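You operate a simulated robot arm through the tools that you are given. There is no shell and no other tool.

You run a simulated two-armed robot. Do the job below in one go: nothing can be reset, and whatever is moved stays where it is left.

TASK
Drop the weight twice on the sample from the card's height.
Fine: bring the lifting carriage down to PARK after each drop, then pull the anvil slide out.
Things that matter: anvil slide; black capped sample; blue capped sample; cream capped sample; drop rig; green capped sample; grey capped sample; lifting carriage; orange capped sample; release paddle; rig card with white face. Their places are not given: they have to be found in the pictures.

It is judged by the outcome, as a careful person would: the job done as asked, and still so three seconds after it is handed in. It fails if anything else is knocked over, pushed out of place, dropped, spilled or broken.

THE ROBOT
Two 6-joint arms with two-finger grippers on one trunk that stands fixed in place. Base frame: the origin is at the foot of the trunk, x ahead of it, y to its left, z up. Readings come in m, degrees, newtons and seconds.
The left shoulder is at [0.03, 0.178, 1.163], the right one opposite. With the tool pointing down near the work surface each hand reaches from about 0.58 to 0.72 m from the base axis, measured 20 degrees to its own side. Payload 2.54 kg a hand.
Tool frame (each hand has its own): the origin (TCP) lies between the finger pads and is the grasp point; the fingertips stand 0.03 m ahead of it; z points along the fingers, y is the line along which they close. The gripper opens to 0.116 m. The gripper's body begins 0.095 m behind the TCP.
Orientation is that of the tool frame in the base frame, as a unit quaternion [x, y, z, w]. With the fingers straight down and closing along the base's y, the tool's x points along the base's -x, its y along +y and its z along -z.

THE INTERFACE
- The arms move only by the tool arm_command. It takes "left_moves", "right_moves" or both (then of equal length, played together; a hand with none holds still); each is a list of rows, each a list of 7 numbers: the turn, a rotation vector about the base's x, y, z in degrees, then the shift along the base's x, y, z in m, then the closure, from 0 (fully open) to 1 (shut). In form: [[ax, ay, az, dx, dy, dz, grip], ...]. A call has 1 to 20 rows; each row shifts and turns the commanded pose from where the row before left it. Each row takes 0.2 s and may step no farther than 0.05 m and 8.6 degrees from the row before; otherwise, or with a gripper value out of range, the whole call is refused. A pose out of reach is approached as far as the arm can. The call stops where the force on the tool passes 70 N (or 10 N more than at its start, if that is more) or the arm is blocked; 0.2 s more then pass. The fingers move at their own pace (about 0.153 m/s each) and stop on an object; they squeeze with about 33 N. The grip force told is the motor's: it shows also when the fingers shut on nothing. Time passes only in rows, and 0.2 s behind the last, so rows that do not move let the fingers close. The reply holds the time, the measured pose of the TCP, the force on the tool along the base axes, the opening and the grip force, in the units named above and with some noise, with the torque about the TCP (base axes, N m) and any sound that the robot's microphone picked up, and new pictures: "show" is both (left out), scene, wrist or none (wrist: the cameras of the hands that moved).
- Cameras (640 x 400 px; columns grow to the right, rows downward): "scene" is now at [0.036, 0.0167, 1.8716]; the picture's right is [0.26, -0.97, 0.00], its down [-0.83, -0.22, -0.52] and it looks along [0.50, 0.13, -0.85] (base axes); focal length 340 px, centre (320, 200). "left" rides on the left gripper at [0.069, 0.015, -0.122] in its tool frame; the picture's right is [-0.21, 0.98, 0.00], its down [-0.83, -0.18, -0.53] and it looks along [-0.52, -0.12, 0.85] (tool axes); focal length 251 px, centre (320, 200). "right" rides on the right gripper at [0.069, -0.015, -0.122] in its tool frame; the picture's right is [0.21, 0.98, 0.00], its down [-0.83, 0.18, -0.53] and it looks along [-0.52, 0.11, 0.85] (tool axes); focal length 251 px, centre (320, 200).
- raise_lower(by): slides the trunk up (or, below 0, down) by that many m; the arms and the scene camera ride with it, the base frame stays. It gives what a move gives, with no picture.
- head_to(pan, tilt): turns the head with the scene camera to pan (to the left, within 143 degrees either way) and tilt (down, from -29 to 69), counted from straight ahead of the robot. It gives what a move gives, and a new picture of the scene camera.
- point_at(camera, pixels): for up to 12 pixels [column, row] of the newest picture of that camera ("zoom" is the newest enlarged one), the place [x, y, z] in the base frame of the surface seen there, good to about 0.002 m. No time passes.
- enlarge(camera, box): a new picture of the part [left, top, right, bottom] of that camera's present view, enlarged. No time passes.
- job_done(): hands the job in; it is judged then, once.

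Unless the task says otherwise, let go and move clear before handing in.

The tools are called after "Request:" as a command line: name --argument value ..., lists and objects as JSON in quotes. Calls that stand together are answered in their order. arm_command: Moves the arms, as the interface text tells. Its arguments: {"type":"object","properties":{"left_moves":{"type":"array"},"right_moves":{"type":"array"},"show":{"type":"string","enum":["both","scene","wrist","none"]}},"required":[]} The other tools are called the same way: raise_lower (by) slides the trunk up or down; head_to (pan, tilt) turns the head that bears the scene camera; point_at (camera, pixels) gives the place of the surface under pixels of a picture; enlarge (camera, box) takes an enlarged picture of a part of a camera's view; job_done () hands the job in.

At the start:

```text
time_s: 0.0
left_eef_pos: [0.4625, 0.3022, 1.3479]
left_tcp_rot: [0.0, 1.0, 0.0, 0.001]
left_ft_force: [0.6, -0.8, -0.8]
left_ft_torque: [-0.02, -0.02, -0.03]
left_width: 0.1158
left_gripper_force: 0.0
right_eef_pos: [0.4588, -0.1541, 1.3098]
right_tcp_rot: [-0.001, 1.0, 0.0, 0.0]
right_ft_force: [-0.6, -1.4, 0.2]
right_ft_torque: [-0.02, 0.01, 0.01]
right_width: 0.1161
right_gripper_force: 0.0
trunk travel left (down, up): [-0.375, 0.165]
head pan, tilt: [14.8, 58.6]
```

scene: 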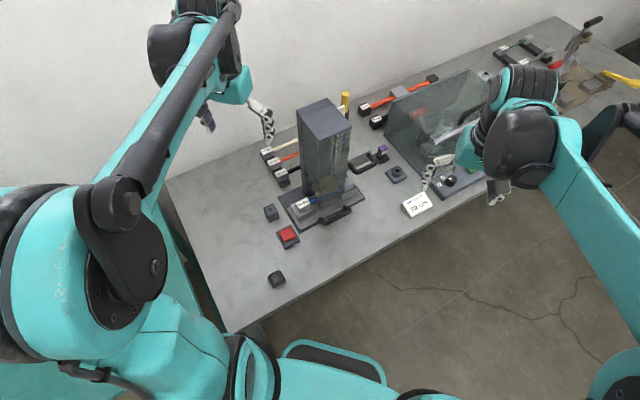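
right: 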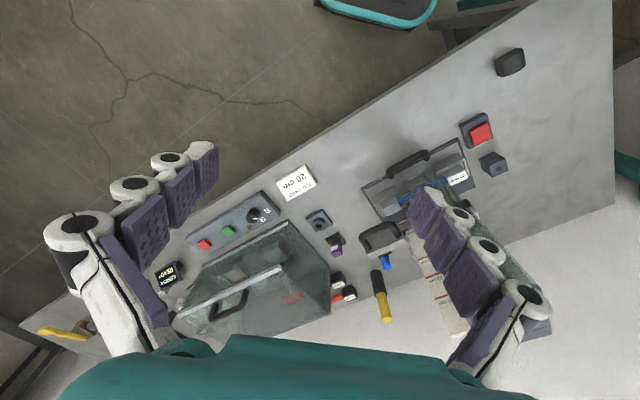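
left: 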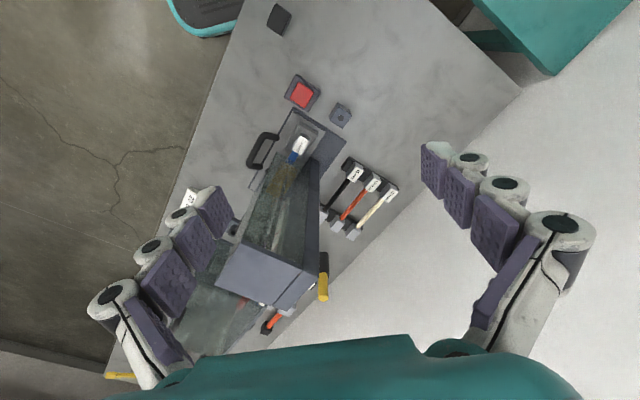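

The scene shows a tall drop rig near (325,150), a white card near (416,204) and a red paddle-like block near (288,236). I will enlarge these areas to read them.

Request:
enlarge --camera "scene" --box '[240, 80, 400, 290]'

Request:
enlarge --camera "scene" --box '[340, 60, 500, 230]'

Request:
enlarge --camera "right" --box '[260, 120, 520, 340]'

Request:
enlarge --camera "left" --box '[220, 60, 420, 320]'

```text
1.90 times, centred on (320, 185) of scene
```

zoom: 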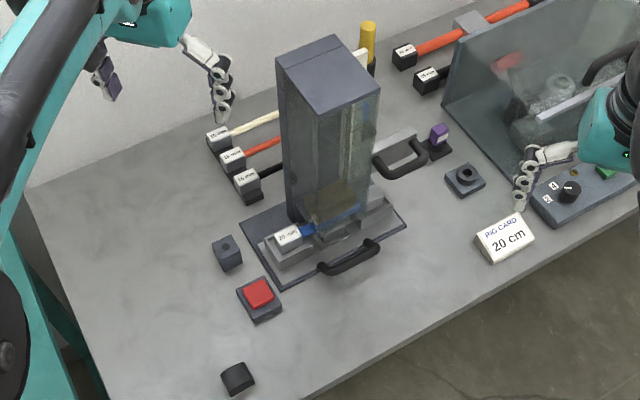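

```text
2.35 times, centred on (420, 145) of scene
```

zoom: 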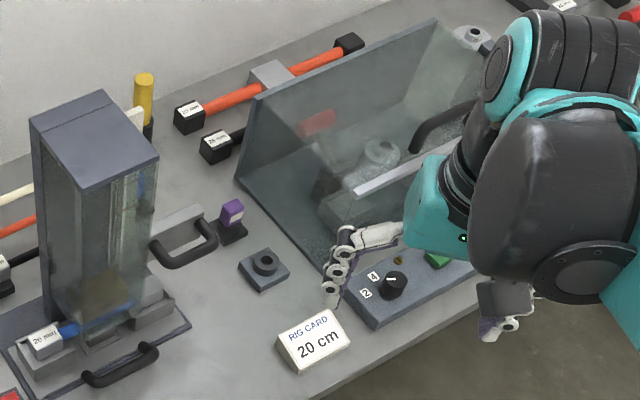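

```text
1.82 times, centred on (390, 230) of right
```

zoom: 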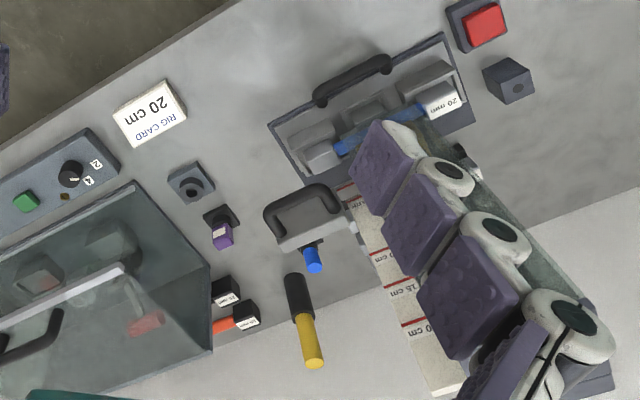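

```text
1.54 times, centred on (320, 190) of left
```

zoom: 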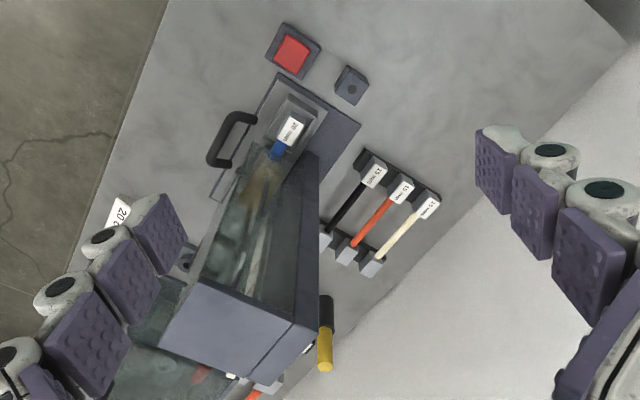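

The card reads "20 cm", a blue sample already lies in the anvil at about (305,203), and the carriage handle is on the rig's right side at about (368,160). I will measure these places.

Request:
point_at --camera "scene" --pixels '[[320, 105], [298, 110], [350, 128], [288, 234], [276, 279], [271, 212], [332, 217], [346, 208], [369, 166], [384, 150], [396, 174], [345, 100]]'

Request:
point_at --camera "right" --pixels '[[380, 240], [387, 262], [376, 290], [406, 164], [456, 178], [365, 235], [398, 232], [425, 250], [440, 305], [410, 240], [420, 270], [480, 130]]'

```text
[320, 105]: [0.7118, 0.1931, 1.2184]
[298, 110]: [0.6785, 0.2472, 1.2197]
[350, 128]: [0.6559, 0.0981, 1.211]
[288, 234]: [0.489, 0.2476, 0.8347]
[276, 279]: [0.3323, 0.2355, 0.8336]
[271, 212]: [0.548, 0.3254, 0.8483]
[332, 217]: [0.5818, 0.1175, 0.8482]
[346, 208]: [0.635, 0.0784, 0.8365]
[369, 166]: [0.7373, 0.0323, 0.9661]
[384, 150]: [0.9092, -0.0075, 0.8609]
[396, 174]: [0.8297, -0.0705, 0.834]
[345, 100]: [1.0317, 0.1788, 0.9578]
```

```text
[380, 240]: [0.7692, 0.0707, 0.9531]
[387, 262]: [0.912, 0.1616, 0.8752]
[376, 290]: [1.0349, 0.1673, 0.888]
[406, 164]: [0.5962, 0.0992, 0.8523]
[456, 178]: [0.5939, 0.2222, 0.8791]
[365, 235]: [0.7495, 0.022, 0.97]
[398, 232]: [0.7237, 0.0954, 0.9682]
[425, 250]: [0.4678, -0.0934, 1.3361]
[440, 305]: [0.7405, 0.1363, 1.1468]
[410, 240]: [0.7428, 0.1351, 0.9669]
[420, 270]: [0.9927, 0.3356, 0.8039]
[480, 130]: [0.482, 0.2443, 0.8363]
```

The carriage handle is at about (0.74, 0.03, 0.97) and a red paddle lies at (0.49, 0.25, 0.835). I will swing the right hand out and turn its camera to face the rig's right side, where the scale is.

Request:
arm_command --right_moves '[[0, 0, 8, 0, -0.03, 0, 0], [0, 0, 8, 0, -0.03, 0, 0], [0, 0, 8, 0, -0.03, 0, 0], [0, 0, 8, 0, -0.03, 0, 0], [0, 0, 8, 0, -0.03, 0, 0], [0, 0, 8, 0, -0.03, 0, 0], [7, -3.8, 0, 0, -0.02, -0.02, 0], [7, -3.8, 0, 0, 0, -0.02, 0], [7, -3.8, 0, 0, 0, -0.02, 0], [7, -3.8, 0, 0, 0, -0.02, 0]]'

```text
time_s: 2.2
left_eef_pos: [0.4629, 0.2999, 1.3468]
left_tcp_rot: [-0.001, 1.0, 0.0, -0.001]
left_ft_force: [0.8, -0.1, 0.0]
left_ft_torque: [0.03, -0.03, -0.02]
left_width: 0.1159
left_gripper_force: 0.2
right_eef_pos: [0.4588, -0.3556, 1.2289]
right_tcp_rot: [-0.39, 0.878, 0.168, 0.22]
right_ft_force: [0.1, -0.3, -0.7]
right_ft_torque: [0.05, -0.05, 0.01]
right_width: 0.1162
right_gripper_force: 0.1
trunk travel left (down, up): [-0.375, 0.165]
head pan, tilt: [14.8, 58.6]
```

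scene: 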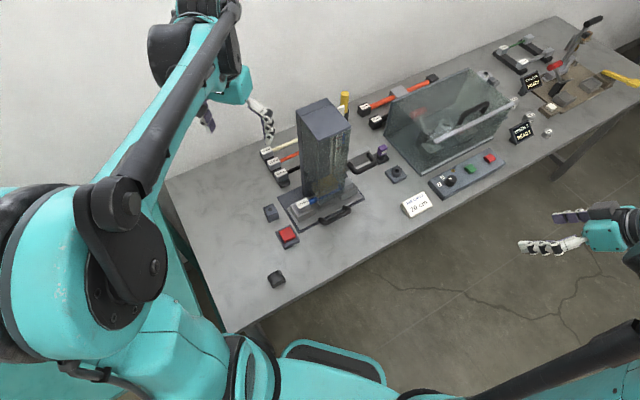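
right: 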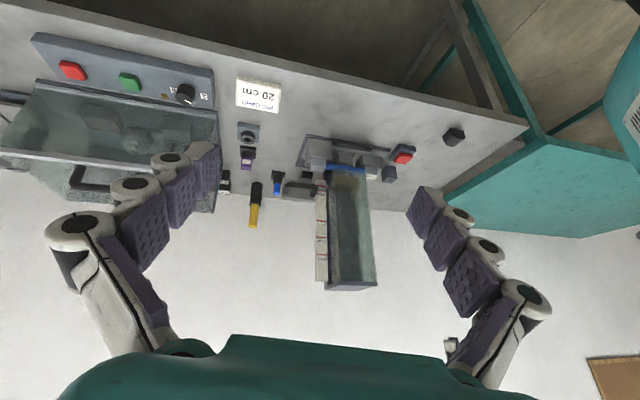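

Request:
enlarge --camera "right" --box '[220, 110, 420, 300]'

Request:
enlarge --camera "right" --box '[270, 130, 380, 200]'

Request:
enlarge --camera "scene" --box '[400, 20, 600, 220]'

```text
2.11 times, centred on (320, 205) of right
```

zoom: 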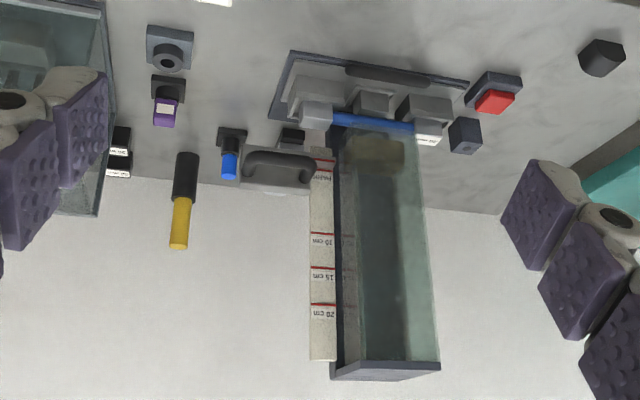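

```text
5.71 times, centred on (325, 165) of right
```

zoom: 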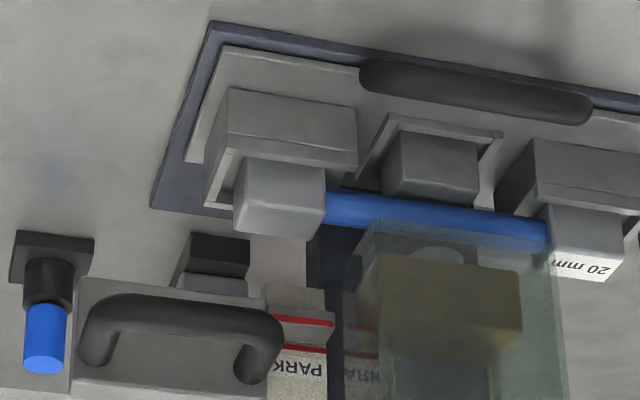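

```text
2.00 times, centred on (500, 120) of scene
```

zoom: 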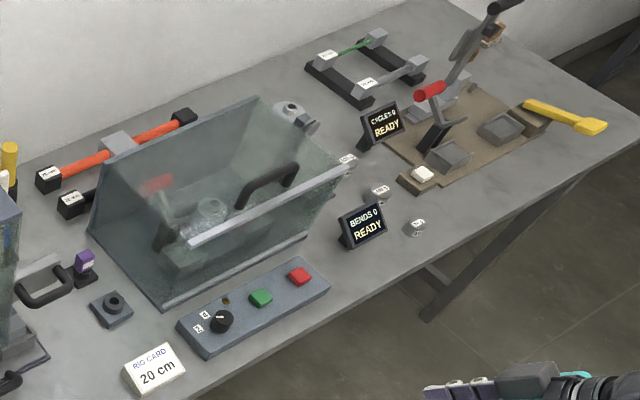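

The scale on the rig's right side shows PARK, 10, 15 and 20 cm lines, around (322,170) to (322,252) in the right picture, with the carriage now near PARK. I will measure the lines and handle.

Request:
point_at --camera "right" --pixels '[[321, 253], [321, 236], [321, 219], [321, 192], [321, 188], [321, 185], [287, 186], [305, 186], [300, 183], [290, 195], [312, 192], [318, 184]]'

Request:
enlarge --camera "right" --box '[276, 170, 346, 215]'

Request:
enlarge --camera "right" --box '[290, 200, 380, 300]'

```text
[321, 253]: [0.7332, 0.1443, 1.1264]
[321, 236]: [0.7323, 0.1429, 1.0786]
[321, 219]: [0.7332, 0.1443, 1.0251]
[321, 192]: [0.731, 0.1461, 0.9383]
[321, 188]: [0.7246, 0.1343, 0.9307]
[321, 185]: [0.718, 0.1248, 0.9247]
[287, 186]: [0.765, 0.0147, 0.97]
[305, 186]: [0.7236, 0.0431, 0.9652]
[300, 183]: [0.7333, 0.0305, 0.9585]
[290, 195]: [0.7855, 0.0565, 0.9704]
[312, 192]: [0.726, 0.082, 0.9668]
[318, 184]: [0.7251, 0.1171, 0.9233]
```

```text
8.89 times, centred on (311, 192) of right
```

zoom: 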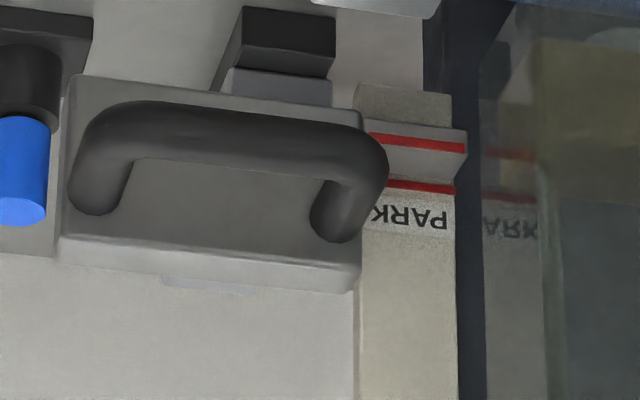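

```text
4.00 times, centred on (335, 250) of right
```

zoom: 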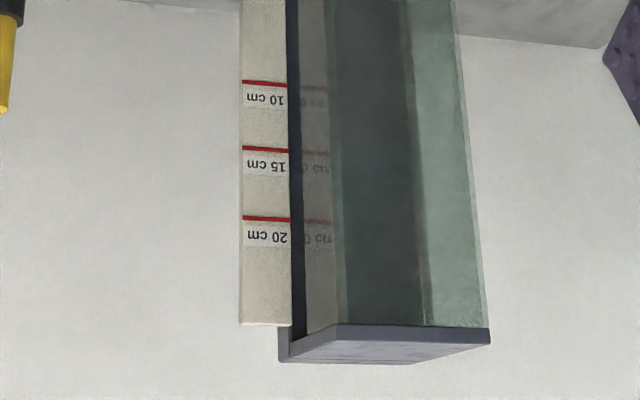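

The carriage pointer's red line sits beside the PARK line; the 10, 15 and 20 cm lines are at about z = 1.026, 1.077 and 1.127. I will measure the handle, pointer and PARK line more closely.

Request:
enlarge --camera "right" --box '[276, 170, 346, 215]'

Request:
point_at --camera "zoom" --pixels '[[410, 142], [425, 187], [405, 115], [410, 170], [110, 115], [240, 130], [370, 165], [95, 200], [335, 220], [240, 200], [240, 255], [80, 150]]'

Request:
point_at --camera "scene" --pixels '[[355, 170], [362, 174], [369, 172], [377, 166], [374, 161], [352, 164], [371, 152], [360, 158], [366, 155], [345, 160], [384, 158], [364, 166]]'

```text
8.89 times, centred on (311, 192) of right
```

zoom: 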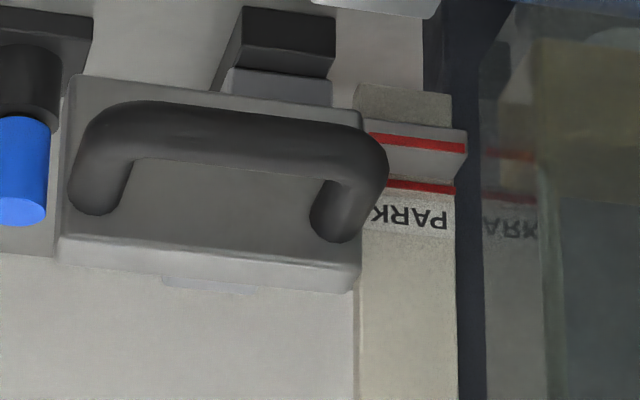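

```text
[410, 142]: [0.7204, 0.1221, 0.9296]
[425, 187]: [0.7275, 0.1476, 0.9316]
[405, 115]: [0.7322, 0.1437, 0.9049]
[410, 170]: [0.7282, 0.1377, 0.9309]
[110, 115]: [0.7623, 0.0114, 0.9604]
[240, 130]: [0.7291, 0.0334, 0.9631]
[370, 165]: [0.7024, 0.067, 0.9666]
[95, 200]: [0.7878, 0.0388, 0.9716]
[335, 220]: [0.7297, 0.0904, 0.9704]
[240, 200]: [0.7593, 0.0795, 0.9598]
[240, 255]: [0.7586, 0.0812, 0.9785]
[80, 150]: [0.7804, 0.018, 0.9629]
```

```text
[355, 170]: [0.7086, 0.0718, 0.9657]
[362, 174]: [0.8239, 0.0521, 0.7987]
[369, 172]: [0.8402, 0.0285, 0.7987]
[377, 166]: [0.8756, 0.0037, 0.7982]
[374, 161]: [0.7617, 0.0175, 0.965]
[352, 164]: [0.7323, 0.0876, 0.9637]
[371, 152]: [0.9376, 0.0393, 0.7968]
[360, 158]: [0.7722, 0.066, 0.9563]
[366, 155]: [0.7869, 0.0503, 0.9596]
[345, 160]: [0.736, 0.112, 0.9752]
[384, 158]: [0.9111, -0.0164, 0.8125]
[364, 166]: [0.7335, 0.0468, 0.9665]
```

The handle is a horizontal D at z≈0.966, sticking out along (-0.68,-0.73), with the pointer at z≈0.930 and the PARK line at z≈0.931. I will check whether the left hand can hover above the red paddle with shut fingers.

Request:
enlarge --camera "left" --box '[220, 0, 380, 200]'

Request:
point_at --camera "left" --pixels '[[301, 93], [290, 83], [311, 102], [298, 106], [340, 114], [264, 150], [279, 18], [278, 137], [250, 163], [297, 145]]'

Request:
arm_command --left_moves '[[0, 0, 0, 0.0026, -0.0052, -0.04, 1], [0, 0, 0, 0.0026, -0.0052, -0.04, 1], [0, 0, 0, 0.0026, -0.0052, -0.04, 1], [0, 0, 0, 0.0026, -0.0052, -0.04, 1], [0, 0, 0, 0.0026, -0.0052, -0.04, 1], [0, 0, 0, 0.0026, -0.0052, -0.04, 1], [0, 0, 0, 0.0026, -0.0052, -0.04, 1], [0, 0, 0, 0.0026, -0.0052, -0.04, 1], [0, 0, 0, 0.0026, -0.0052, -0.04, 1], [0, 0, 0, 0.0026, -0.0052, -0.04, 1]]'

```text
2.00 times, centred on (300, 100) of left
```

zoom: 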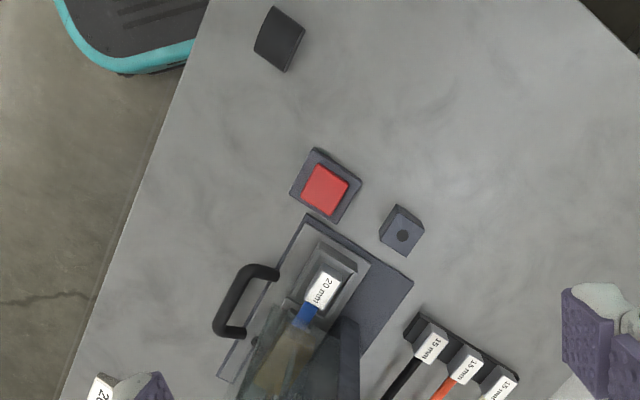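

```text
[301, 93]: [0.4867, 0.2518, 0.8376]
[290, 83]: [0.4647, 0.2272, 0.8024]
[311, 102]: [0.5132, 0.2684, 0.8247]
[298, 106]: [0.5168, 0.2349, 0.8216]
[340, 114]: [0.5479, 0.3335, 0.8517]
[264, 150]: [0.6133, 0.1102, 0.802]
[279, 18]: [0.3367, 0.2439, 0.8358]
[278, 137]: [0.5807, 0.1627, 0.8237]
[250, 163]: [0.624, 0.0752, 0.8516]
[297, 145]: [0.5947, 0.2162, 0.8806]
```

```text
time_s: 4.4
left_eef_pos: [0.5, 0.2505, 0.9517]
left_tcp_rot: [0.0, 1.0, 0.0, -0.001]
left_ft_force: [-0.2, -0.6, -0.4]
left_ft_torque: [0.0, 0.02, -0.01]
left_width: 0.0
left_gripper_force: 28.8
left hand out of reach, approached as far as the arm can: row 10
right_eef_pos: [0.4601, -0.3526, 1.2294]
right_tcp_rot: [-0.392, 0.878, 0.168, 0.217]
right_ft_force: [-0.3, -1.2, -0.6]
right_ft_torque: [0.0, 0.07, 0.01]
right_width: 0.1161
right_gripper_force: 0.1
trunk travel left (down, up): [-0.375, 0.165]
head pan, tilt: [14.8, 58.6]
```

scene: 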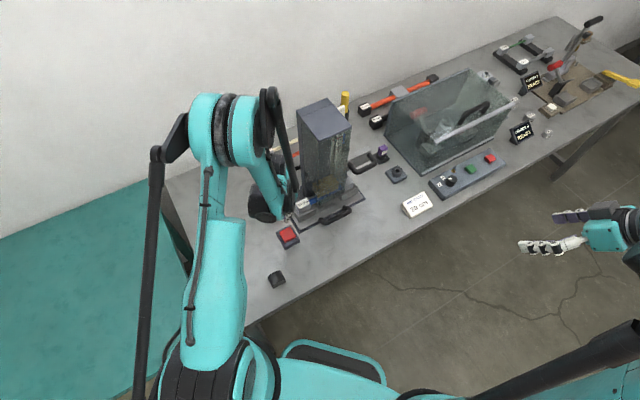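
left: 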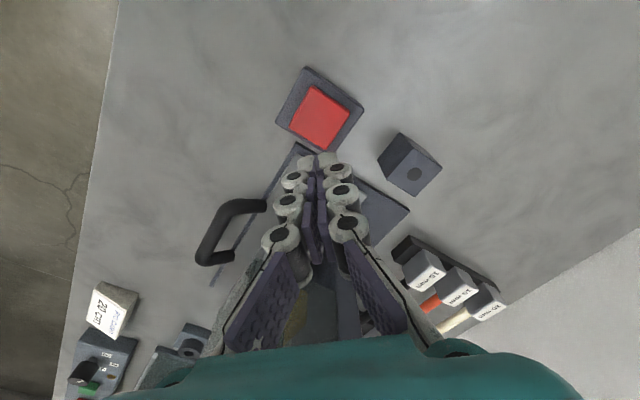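

The left hand reached its near limit at (0.50,0.25,0.95), almost over the paddle at (0.487,0.25,0.837). Raising the trunk should give it room to come down, so I will raise it 0.12 m.

Request:
raise_lower --by 0.12

Request:
arm_command --left_moves '[[0, 0, 0, -0.004, 0, -0.04, 1], [0, 0, 0, -0.003, 0, -0.04, 1], [0, 0, 0, -0.003, 0, -0.04, 1], [0, 0, 0, -0.003, 0, -0.02, 1]]'

```text
time_s: 5.9
left_eef_pos: [0.4997, 0.2506, 1.0714]
left_tcp_rot: [-0.001, 1.0, 0.0, -0.001]
left_ft_force: [0.0, 1.3, -0.4]
left_ft_torque: [-0.04, 0.02, 0.0]
left_width: 0.0
left_gripper_force: 28.9
right_eef_pos: [0.4586, -0.3527, 1.3499]
right_tcp_rot: [-0.391, 0.878, 0.168, 0.218]
right_ft_force: [-0.1, -0.2, -0.4]
right_ft_torque: [-0.02, 0.03, -0.02]
right_width: 0.1161
right_gripper_force: 0.0
trunk travel left (down, up): [-0.495, 0.045]
head pan, tilt: [14.8, 58.6]
```

```text
time_s: 6.9
left_eef_pos: [0.5452, 0.259, 0.9529]
left_tcp_rot: [0.0, 1.0, -0.001, -0.001]
left_ft_force: [0.1, 0.0, -0.1]
left_ft_torque: [0.02, 0.02, 0.02]
left_width: 0.0002
left_gripper_force: 28.4
left hand out of reach, approached as far as the arm can: row 1, 2, 3, 4
right_eef_pos: [0.4583, -0.3535, 1.3491]
right_tcp_rot: [-0.391, 0.878, 0.167, 0.218]
right_ft_force: [0.9, 0.0, -0.3]
right_ft_torque: [-0.01, -0.02, 0.03]
right_width: 0.1161
right_gripper_force: 0.0
trunk travel left (down, up): [-0.495, 0.045]
head pan, tilt: [14.8, 58.6]
```

scene: 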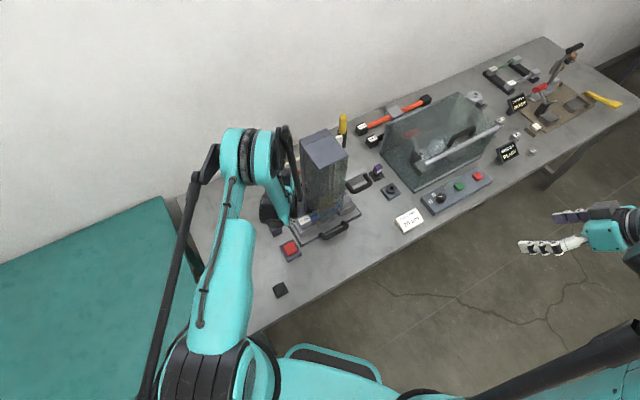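
left: 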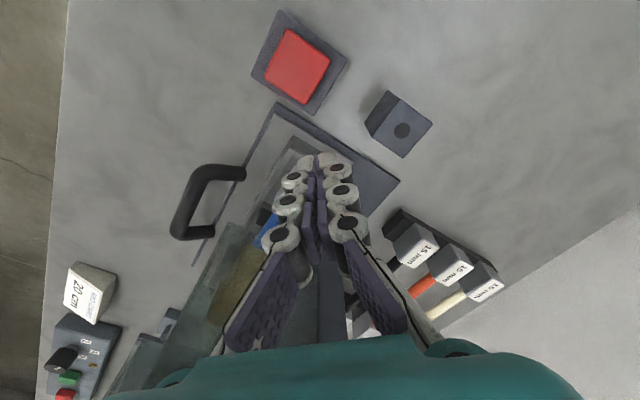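

Raising made it worse: the hand was held at x=0.545 at z=0.953. I will lift the left hand, then lower the trunk below its starting height instead.

Request:
arm_command --left_moves '[[0, 0, 0, -0.005, 0, 0.04, 1], [0, 0, 0, -0.005, 0, 0.04, 1], [0, 0, 0, -0.005, 0, 0.04, 1], [0, 0, 0, -0.005, 0, 0.04, 1], [0, 0, 0, -0.005, 0, 0.04, 1], [0, 0, 0, -0.005, 0, 0.04, 1], [0, 0, 0, -0.005, 0, 0.04, 1]]' --show "none"

Request:
raise_lower --by -0.25

```text
time_s: 8.5
left_eef_pos: [0.5074, 0.2604, 1.2355]
left_tcp_rot: [0.0, 1.0, -0.001, 0.0]
left_ft_force: [-0.1, -0.2, -0.8]
left_ft_torque: [0.0, -0.05, 0.01]
left_width: 0.0
left_gripper_force: 29.0
right_eef_pos: [0.4569, -0.3542, 1.3506]
right_tcp_rot: [-0.391, 0.878, 0.167, 0.219]
right_ft_force: [0.4, 0.2, 0.7]
right_ft_torque: [0.02, -0.05, 0.0]
right_width: 0.1158
right_gripper_force: 0.0
trunk travel left (down, up): [-0.495, 0.045]
head pan, tilt: [14.8, 58.6]
```

```text
time_s: 11.1
left_eef_pos: [0.5103, 0.2605, 0.9856]
left_tcp_rot: [0.0, 1.0, 0.0, 0.0]
left_ft_force: [0.9, 0.1, -0.5]
left_ft_torque: [0.0, -0.01, -0.03]
left_width: 0.0
left_gripper_force: 28.6
right_eef_pos: [0.4593, -0.3534, 1.0997]
right_tcp_rot: [-0.392, 0.878, 0.168, 0.217]
right_ft_force: [-0.6, 0.0, 0.2]
right_ft_torque: [-0.02, -0.04, -0.02]
right_width: 0.1159
right_gripper_force: 0.0
trunk travel left (down, up): [-0.245, 0.295]
head pan, tilt: [14.8, 58.6]
```

The left hand now stands at (0.51,0.26,0.986) with the trunk 0.13 m below its start. I will try to bring it to just above the paddle at (0.487,0.25), staying well clear of the red pad.

Request:
arm_command --left_moves '[[0, 0, 0, -0.012, -0.005, -0.02, 1], [0, 0, 0, -0.011, -0.005, -0.02, 1], [0, 0, 0, 0, 0, -0.02, 1]]'

```text
time_s: 11.9
left_eef_pos: [0.4869, 0.2497, 0.9246]
left_tcp_rot: [0.0, 1.0, -0.001, -0.001]
left_ft_force: [-0.5, 0.5, 0.0]
left_ft_torque: [-0.04, 0.04, -0.02]
left_width: 0.0
left_gripper_force: 28.5
right_eef_pos: [0.46, -0.3533, 1.0989]
right_tcp_rot: [-0.392, 0.878, 0.168, 0.216]
right_ft_force: [0.9, 0.5, -0.7]
right_ft_torque: [-0.03, 0.03, 0.02]
right_width: 0.1161
right_gripper_force: 0.1
trunk travel left (down, up): [-0.245, 0.295]
head pan, tilt: [14.8, 58.6]
```

scene: 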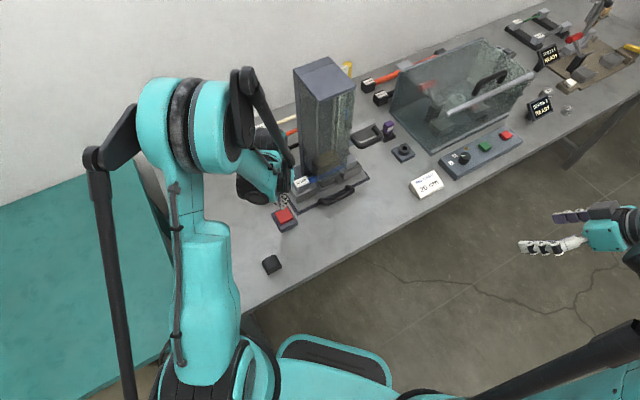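
left: 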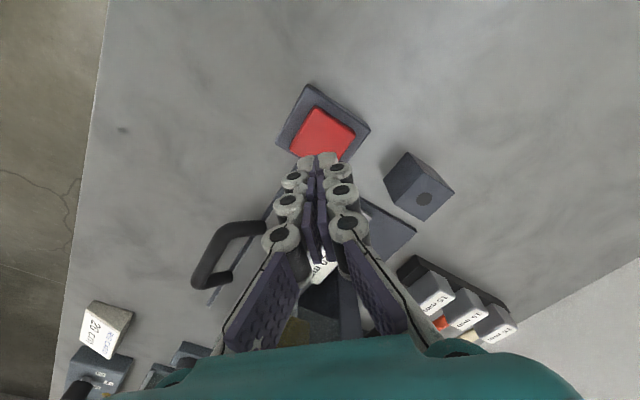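

The left hand hovers right over the paddle at (0.487,0.250,0.925), so it can press it. Next I measure the rig's exact angle from the new scene picture before shaping the right-hand grasp on the handle.

Request:
enlarge --camera "scene" --box '[270, 90, 410, 220]'

Request:
enlarge --camera "right" --box '[200, 80, 440, 280]'

```text
3.08 times, centred on (340, 155) of scene
```

zoom: 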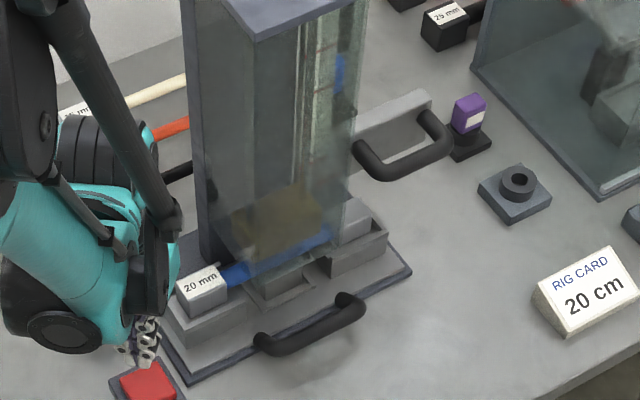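

```text
2.00 times, centred on (320, 180) of right
```

zoom: 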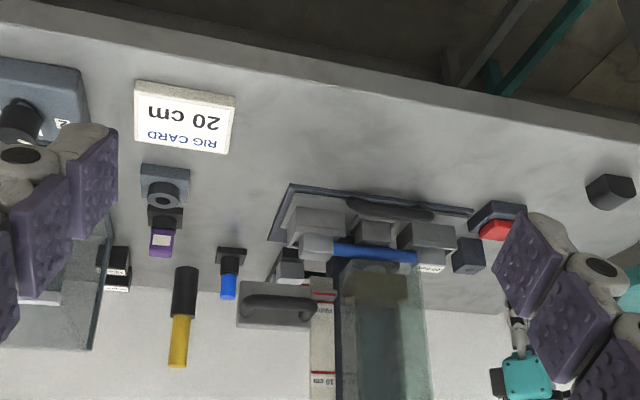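

Request:
point_at --camera "scene" --pixels '[[298, 213], [368.5, 177.5], [322, 201], [351, 187.5], [358, 146], [378, 139.5], [368.5, 144.5], [356, 140], [376, 128.5], [337, 196], [302, 181], [304, 186]]'

Request:
point_at --camera "zoom" --pixels '[[255, 298], [280, 298], [305, 302], [248, 315], [310, 320], [280, 322], [320, 293], [330, 308], [380, 205], [380, 250], [320, 380], [290, 235]]'

```text
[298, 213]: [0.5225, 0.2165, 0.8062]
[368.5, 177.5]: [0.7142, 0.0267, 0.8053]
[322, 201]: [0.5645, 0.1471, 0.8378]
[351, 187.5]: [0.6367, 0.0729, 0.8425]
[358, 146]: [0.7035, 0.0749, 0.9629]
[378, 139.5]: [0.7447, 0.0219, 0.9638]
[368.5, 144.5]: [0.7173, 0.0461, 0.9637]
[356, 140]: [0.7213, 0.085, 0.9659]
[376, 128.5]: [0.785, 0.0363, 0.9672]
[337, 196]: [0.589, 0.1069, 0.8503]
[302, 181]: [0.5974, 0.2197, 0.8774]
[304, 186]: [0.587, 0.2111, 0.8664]
```

```text
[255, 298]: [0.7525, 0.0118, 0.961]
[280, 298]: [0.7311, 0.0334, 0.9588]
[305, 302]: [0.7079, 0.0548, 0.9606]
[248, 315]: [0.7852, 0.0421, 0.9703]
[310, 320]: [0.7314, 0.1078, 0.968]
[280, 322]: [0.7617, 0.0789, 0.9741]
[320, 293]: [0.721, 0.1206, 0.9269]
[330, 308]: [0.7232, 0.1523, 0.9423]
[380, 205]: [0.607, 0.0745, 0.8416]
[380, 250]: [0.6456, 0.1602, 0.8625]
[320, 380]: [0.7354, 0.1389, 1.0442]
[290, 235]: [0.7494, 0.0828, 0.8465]
```

The rig stands at 45°: its front edge runs (0.5225,0.2165)→(0.714,0.027), and the handle bar's centre is near (0.734,0.040,0.959). I will turn the right hand level, fingers pointing along (0.707,0.707,0) and closing vertically, still well away from the rig.

Request:
arm_command --right_moves '[[6.33, 2.073, -4.001, 0, 0, 0, 0.4], [6.33, 2.073, -4.001, 0, 0, 0, 0.4], [6.33, 2.073, -4.001, 0, 0, 0, 0.4], [6.33, 2.073, -4.001, 0, 0, 0, 0.4], [6.33, 2.073, -4.001, 0, 0, 0, 0.4], [6.33, 2.073, -4.001, 0, 0, 0, 0.4], [6.33, 2.073, -4.001, 0, 0, 0, 0.4], [6.33, 2.073, -4.001, 0, 0, 0, 0.4], [6.33, 2.073, -4.001, 0, 0, 0, 0.4], [6.33, 2.073, -4.001, 0, 0, 0, 0.4], [6.33, 2.073, -4.001, 0, 0, 0, 0.4], [6.33, 2.073, -4.001, 0, 0, 0, 0.4], [6.33, 2.073, -4.001, 0, 0, 0, 0.4]]'

```text
time_s: 14.7
left_eef_pos: [0.4859, 0.2497, 0.9248]
left_tcp_rot: [0.001, 1.0, 0.0, 0.0]
left_ft_force: [0.9, 0.7, -0.4]
left_ft_torque: [-0.02, 0.01, -0.03]
left_width: 0.0001
left_gripper_force: 28.9
right_eef_pos: [0.4647, -0.3622, 1.1083]
right_tcp_rot: [0.27, 0.654, 0.653, 0.269]
right_ft_force: [0.0, 0.5, -1.1]
right_ft_torque: [-0.02, 0.02, -0.03]
right_width: 0.0696
right_gripper_force: 0.0
right hand out of reach, approached as far as the arm can: row 13
trunk travel left (down, up): [-0.245, 0.295]
head pan, tilt: [14.8, 58.6]
```

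scene: 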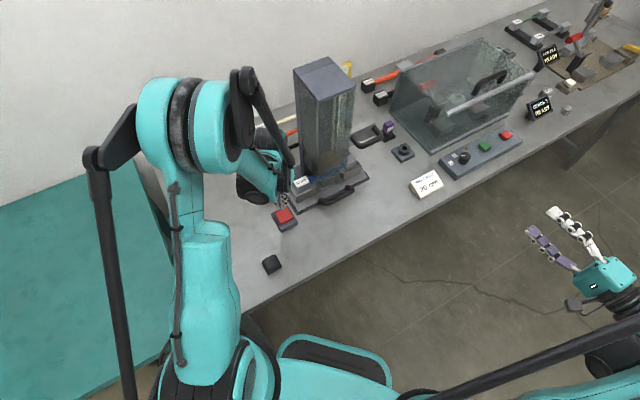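
right: 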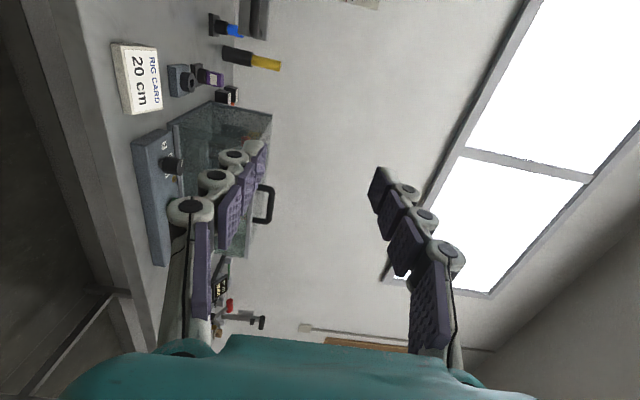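

The right hand's orientation now matches exactly (q≈0.27,0.654,0.653,0.269). I will bring it over towards the handle, staying at z≈1.06 so it clears the card and panel.

Request:
arm_command --right_moves '[[0, 0, 0, 0.02, 0.034, -0.005, 0.4], [0, 0, 0, 0.02, 0.034, -0.005, 0.4], [0, 0, 0, 0.02, 0.034, -0.005, 0.4], [0, 0, 0, 0.02, 0.034, -0.005, 0.4], [0, 0, 0, 0.02, 0.034, -0.005, 0.4], [0, 0, 0, 0.02, 0.034, -0.005, 0.4], [0, 0, 0, 0.02, 0.034, -0.005, 0.4], [0, 0, 0, 0.02, 0.034, -0.005, 0.4]]'

```text
time_s: 16.5
left_eef_pos: [0.4874, 0.251, 0.9254]
left_tcp_rot: [0.0, 1.0, -0.001, -0.001]
left_ft_force: [-0.1, -0.1, -0.4]
left_ft_torque: [-0.03, 0.01, 0.02]
left_width: 0.0001
left_gripper_force: 28.1
right_eef_pos: [0.6497, -0.1098, 1.0981]
right_tcp_rot: [0.271, 0.654, 0.653, 0.27]
right_ft_force: [1.1, -0.3, -0.9]
right_ft_torque: [0.02, 0.03, 0.0]
right_width: 0.0695
right_gripper_force: 0.1
right hand out of reach, approached as far as the arm can: row 1, 2, 3, 4, 6
trunk travel left (down, up): [-0.245, 0.295]
head pan, tilt: [14.8, 58.6]
```

scene: 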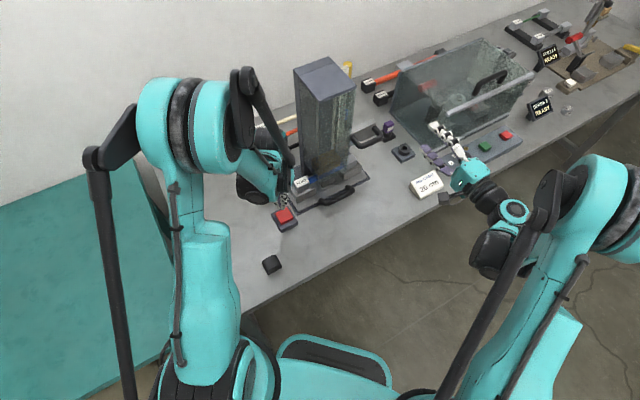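
right: 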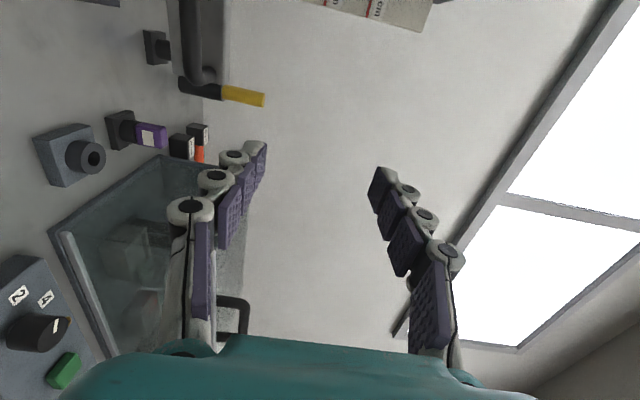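

The hand is at (0.650,-0.110,1.098), above the area near the card at (425,183). I will check the card's and panel's places before descending.

Request:
point_at --camera "scene" --pixels '[[425, 183], [412, 180], [438, 172], [402, 151], [389, 130], [463, 178], [490, 190], [444, 199], [515, 212], [490, 262]]'

```text
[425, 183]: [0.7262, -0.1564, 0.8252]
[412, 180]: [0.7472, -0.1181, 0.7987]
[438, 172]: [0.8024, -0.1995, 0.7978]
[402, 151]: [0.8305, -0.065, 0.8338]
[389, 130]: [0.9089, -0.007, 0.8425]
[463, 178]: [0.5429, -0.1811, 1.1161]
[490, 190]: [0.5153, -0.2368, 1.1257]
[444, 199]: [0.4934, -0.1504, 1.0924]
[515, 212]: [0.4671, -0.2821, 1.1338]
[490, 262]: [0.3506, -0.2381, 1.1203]
```

The card is at (0.73,-0.16) with its top near z 0.83, clear of the hand's path. I will go down to the pre-grasp point about 0.12 m in front of the handle.

Request:
arm_command --right_moves '[[0, 0, 0, 0, 0.016, -0.035, 0.4], [0, 0, 0, 0, 0.016, -0.035, 0.4], [0, 0, 0, 0, 0.016, -0.035, 0.4], [0, 0, 0, 0, 0.017, -0.034, 0.4]]'

```text
time_s: 17.5
left_eef_pos: [0.4878, 0.2507, 0.9246]
left_tcp_rot: [0.0, 1.0, 0.0, -0.001]
left_ft_force: [0.0, -0.6, -0.1]
left_ft_torque: [0.03, 0.01, -0.01]
left_width: 0.0
left_gripper_force: 28.4
right_eef_pos: [0.7109, -0.0579, 0.9897]
right_tcp_rot: [0.271, 0.655, 0.653, 0.269]
right_ft_force: [-0.2, 0.2, 0.2]
right_ft_torque: [0.0, 0.02, -0.01]
right_width: 0.0696
right_gripper_force: 0.0
right hand out of reach, approached as far as the arm can: row 1, 2, 3, 4
trunk travel left (down, up): [-0.245, 0.295]
head pan, tilt: [14.8, 58.6]
```

scene: 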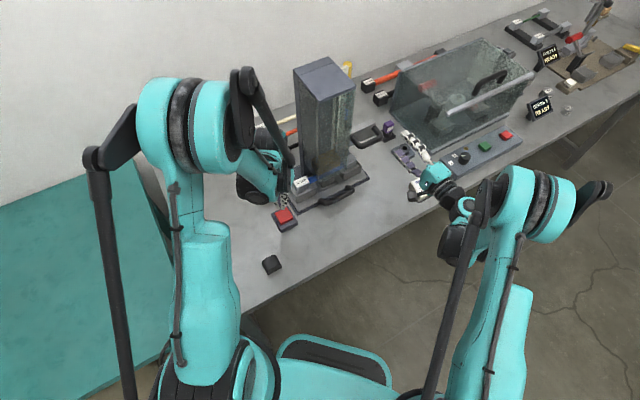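
right: 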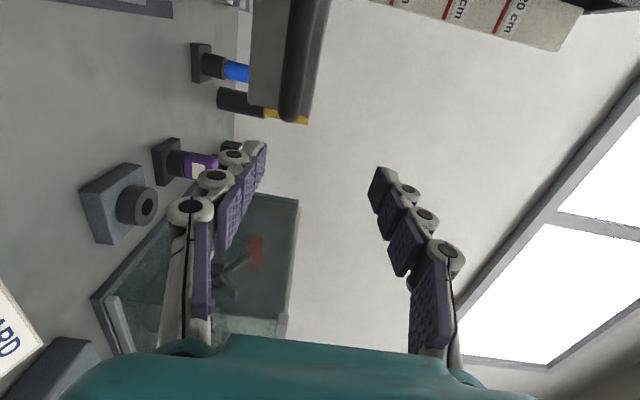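

The right hand was held off at (0.711,-0.058,0.990) by its near-reach limit, which eases when the hand is higher relative to the shoulder. I will raise both hands 0.1 m and then lower the trunk 0.1 m.

Request:
arm_command --left_moves '[[0, 0, 0, 0, 0, 0.035, 1], [0, 0, 0, 0, 0, 0.035, 1], [0, 0, 0, 0, 0, 0.035, 1]]' --right_moves '[[0, 0, 0, -0.01, 0, 0.035, 0.4], [0, 0, 0, -0.01, 0, 0.035, 0.4], [0, 0, 0, -0.01, 0, 0.035, 0.4]]' --show "none"

Request:
raise_lower --by -0.1

Request:
head_to --pan 8 --tilt 50

```text
time_s: 18.3
left_eef_pos: [0.4854, 0.2512, 1.0314]
left_tcp_rot: [-0.001, 1.0, -0.001, -0.001]
left_ft_force: [-0.1, -1.2, 0.6]
left_ft_torque: [-0.03, 0.0, 0.06]
left_width: 0.0
left_gripper_force: 29.2
right_eef_pos: [0.679, -0.0573, 1.0992]
right_tcp_rot: [0.271, 0.654, 0.653, 0.271]
right_ft_force: [0.4, 0.2, -0.4]
right_ft_torque: [-0.03, 0.01, -0.03]
right_width: 0.0698
right_gripper_force: 0.0
trunk travel left (down, up): [-0.245, 0.295]
head pan, tilt: [14.8, 58.6]
```

```text
time_s: 19.6
left_eef_pos: [0.4874, 0.2504, 0.9311]
left_tcp_rot: [0.0, 1.0, 0.0, 0.0]
left_ft_force: [-0.8, 0.1, 1.0]
left_ft_torque: [-0.03, -0.03, 0.0]
left_width: 0.0003
left_gripper_force: 29.0
right_eef_pos: [0.6825, -0.0577, 0.9973]
right_tcp_rot: [0.271, 0.653, 0.653, 0.271]
right_ft_force: [0.0, -0.5, -0.2]
right_ft_torque: [-0.04, 0.01, -0.02]
right_width: 0.0695
right_gripper_force: 0.0
trunk travel left (down, up): [-0.145, 0.395]
head pan, tilt: [14.8, 58.6]
```

```text
time_s: 20.3
left_eef_pos: [0.4879, 0.2502, 0.931]
left_tcp_rot: [0.0, 1.0, 0.0, 0.0]
left_ft_force: [0.6, -0.1, -0.4]
left_ft_torque: [0.01, -0.01, -0.02]
left_width: 0.0
left_gripper_force: 28.2
right_eef_pos: [0.6814, -0.0579, 0.9971]
right_tcp_rot: [0.27, 0.654, 0.653, 0.27]
right_ft_force: [-0.3, 0.6, 0.0]
right_ft_torque: [0.0, 0.02, 0.01]
right_width: 0.0694
right_gripper_force: 0.0
trunk travel left (down, up): [-0.145, 0.395]
head pan, tilt: [8.0, 50.0]
```

scene: 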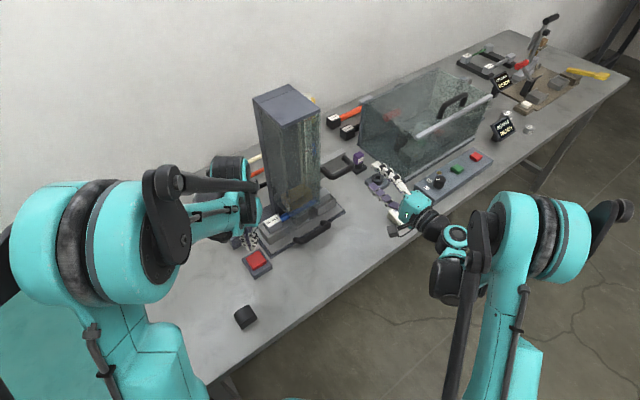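

The right hand now sits at (0.681,-0.058,0.997), in reach. I will move to the line in front of the handle at (0.658,-0.035,0.959).

Request:
arm_command --right_moves '[[0, 0, 0, -0.012, 0.012, -0.019, 0.4], [0, 0, 0, -0.011, 0.011, -0.019, 0.4], [0, 0, 0, 0, 0, 0, 0.4]]'

```text
time_s: 21.1
left_eef_pos: [0.4871, 0.2504, 0.9319]
left_tcp_rot: [-0.001, 1.0, 0.0, 0.0]
left_ft_force: [0.1, 0.6, -0.6]
left_ft_torque: [0.0, 0.02, 0.0]
left_width: 0.0
left_gripper_force: 28.6
right_eef_pos: [0.6738, -0.0351, 0.9692]
right_tcp_rot: [0.272, 0.655, 0.651, 0.269]
right_ft_force: [0.4, 0.2, 0.3]
right_ft_torque: [0.01, -0.06, 0.0]
right_width: 0.0695
right_gripper_force: 0.1
right hand out of reach, approached as far as the arm can: row 2
trunk travel left (down, up): [-0.145, 0.395]
head pan, tilt: [8.0, 50.0]
```

scene: 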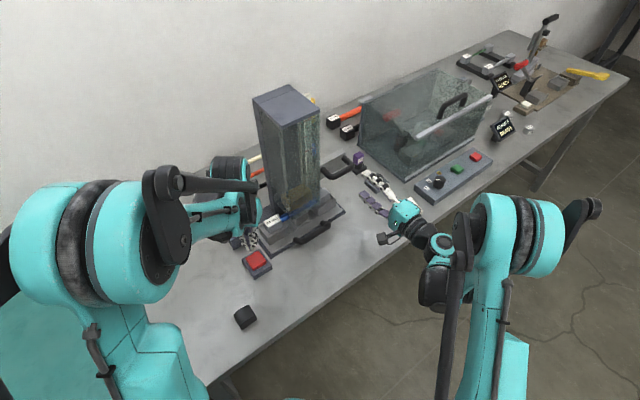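
right: 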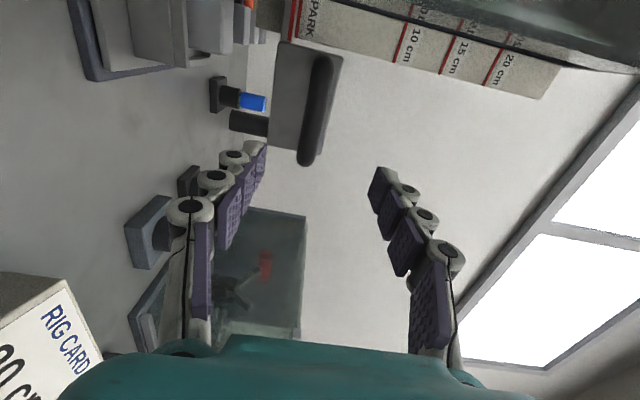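

The wrist view now shows the handle bar at (318,110) and the scale with PARK at (300,20). I will measure the bar and the pointer from here.

Request:
enlarge --camera "right" --box '[250, 0, 390, 170]'

Request:
point_at --camera "right" --pixels '[[316, 150], [318, 110], [320, 75], [305, 155], [308, 110], [313, 110], [324, 110], [329, 110], [290, 110], [300, 20], [294, 20], [408, 45]]'

```text
2.35 times, centred on (320, 85) of right
```

zoom: 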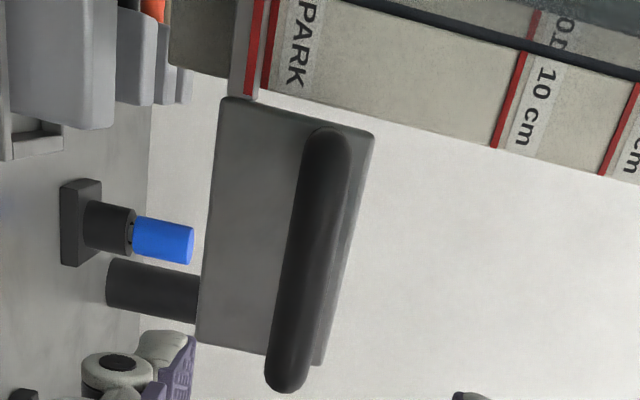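

```text
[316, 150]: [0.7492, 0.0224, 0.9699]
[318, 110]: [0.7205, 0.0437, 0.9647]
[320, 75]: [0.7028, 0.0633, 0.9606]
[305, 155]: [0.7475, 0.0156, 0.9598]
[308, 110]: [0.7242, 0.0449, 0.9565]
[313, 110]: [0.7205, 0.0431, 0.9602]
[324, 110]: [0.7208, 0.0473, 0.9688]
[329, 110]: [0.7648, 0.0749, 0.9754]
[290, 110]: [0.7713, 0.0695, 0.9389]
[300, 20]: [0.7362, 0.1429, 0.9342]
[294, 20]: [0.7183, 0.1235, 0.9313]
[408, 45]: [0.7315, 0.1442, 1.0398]
```

The bar's centre is at about z=0.963 (its edges read 0.9565 and 0.969). I will slide the open fingers forward around it and look before closing.

Request:
arm_command --right_moves '[[0, 0, 0, 0.011, 0.018, -0.002, 0.4], [0, 0, 0, 0.0145, 0.018, -0.002, 0.4], [0, 0, 0, 0.0145, 0.018, -0.002, 0.4], [0, 0, 0, 0.0145, 0.017, 0, 0.4]]'

```text
time_s: 22.1
left_eef_pos: [0.4867, 0.2509, 0.9305]
left_tcp_rot: [-0.001, 1.0, -0.001, -0.002]
left_ft_force: [0.0, -0.3, 0.4]
left_ft_torque: [-0.04, 0.01, 0.0]
left_width: 0.0002
left_gripper_force: 28.8
right_eef_pos: [0.7284, 0.0363, 0.9629]
right_tcp_rot: [0.271, 0.654, 0.653, 0.27]
right_ft_force: [-0.3, -0.7, -0.4]
right_ft_torque: [0.0, -0.06, -0.01]
right_width: 0.0695
right_gripper_force: 0.1
trunk travel left (down, up): [-0.145, 0.395]
head pan, tilt: [8.0, 50.0]
```

scene: 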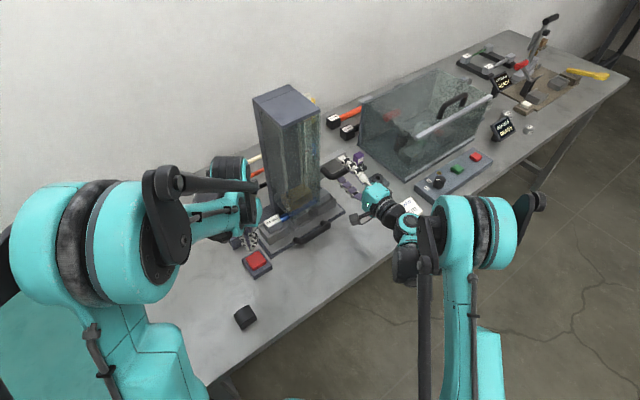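
right: 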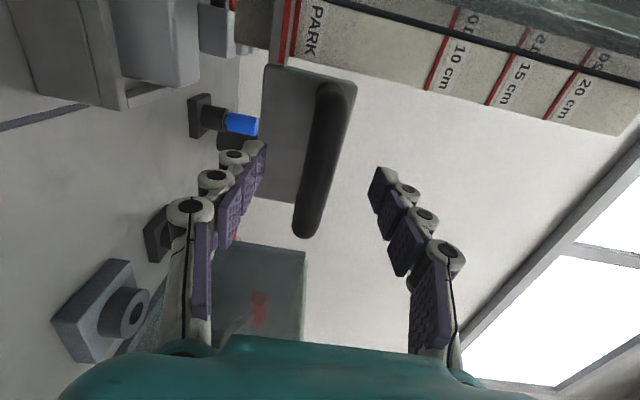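

The bar runs from (333,90) to (305,232) between the open fingers, while the grasp point projects to about (320,192). I will measure the bar again to check depth.

Request:
point_at --camera "right" --pixels '[[304, 220], [310, 190], [316, 190], [322, 190], [319, 160], [325, 130], [331, 100], [331, 160], [308, 160], [336, 130], [300, 140], [282, 40]]'

```text
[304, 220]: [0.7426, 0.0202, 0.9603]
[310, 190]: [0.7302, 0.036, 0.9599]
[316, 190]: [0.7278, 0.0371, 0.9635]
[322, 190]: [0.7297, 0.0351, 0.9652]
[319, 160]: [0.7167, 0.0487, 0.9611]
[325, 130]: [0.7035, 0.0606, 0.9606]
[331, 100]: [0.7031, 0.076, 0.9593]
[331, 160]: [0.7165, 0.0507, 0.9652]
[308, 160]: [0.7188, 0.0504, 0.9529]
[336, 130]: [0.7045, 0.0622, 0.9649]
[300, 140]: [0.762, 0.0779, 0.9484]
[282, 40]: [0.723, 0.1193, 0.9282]
```

The bar's front sits right at the grasp point (both sums x+y≈0.765) and its centre is near z≈0.961. I will advance 5 mm, drop 2 mm and close on it.

Request:
arm_command --right_moves '[[0, 0, 0, 0.0035, 0.0035, -0.002, 0.4], [0, 0, 0, 0, 0, 0, 1], [0, 0, 0, 0, 0, 0, 1], [0, 0, 0, 0, 0, 0, 1]]'

```text
time_s: 23.1
left_eef_pos: [0.4877, 0.2513, 0.9295]
left_tcp_rot: [0.0, 1.0, 0.0, -0.001]
left_ft_force: [-0.7, 0.8, -0.7]
left_ft_torque: [-0.03, -0.06, 0.0]
left_width: 0.0
left_gripper_force: 28.8
right_eef_pos: [0.7311, 0.0383, 0.9602]
right_tcp_rot: [0.271, 0.654, 0.652, 0.27]
right_ft_force: [-3.1, 0.8, -6.3]
right_ft_torque: [-0.11, -0.05, -0.01]
right_width: 0.0163
right_gripper_force: 42.5
trunk travel left (down, up): [-0.145, 0.395]
head pan, tilt: [8.0, 50.0]
```

scene: 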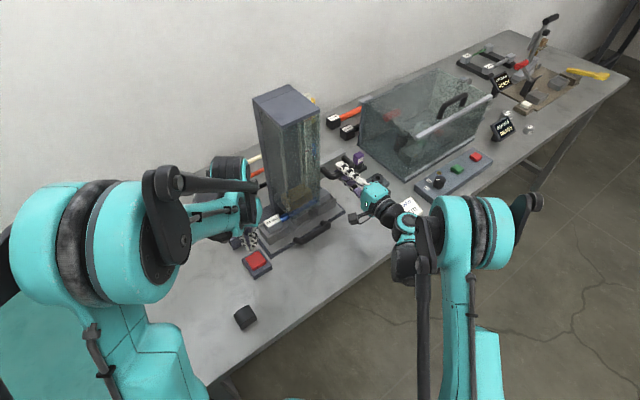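
right: 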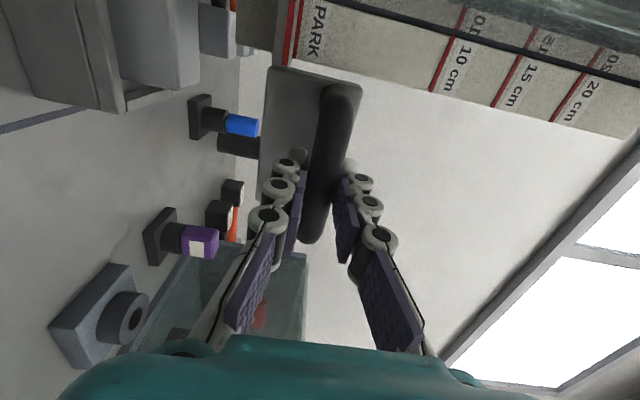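

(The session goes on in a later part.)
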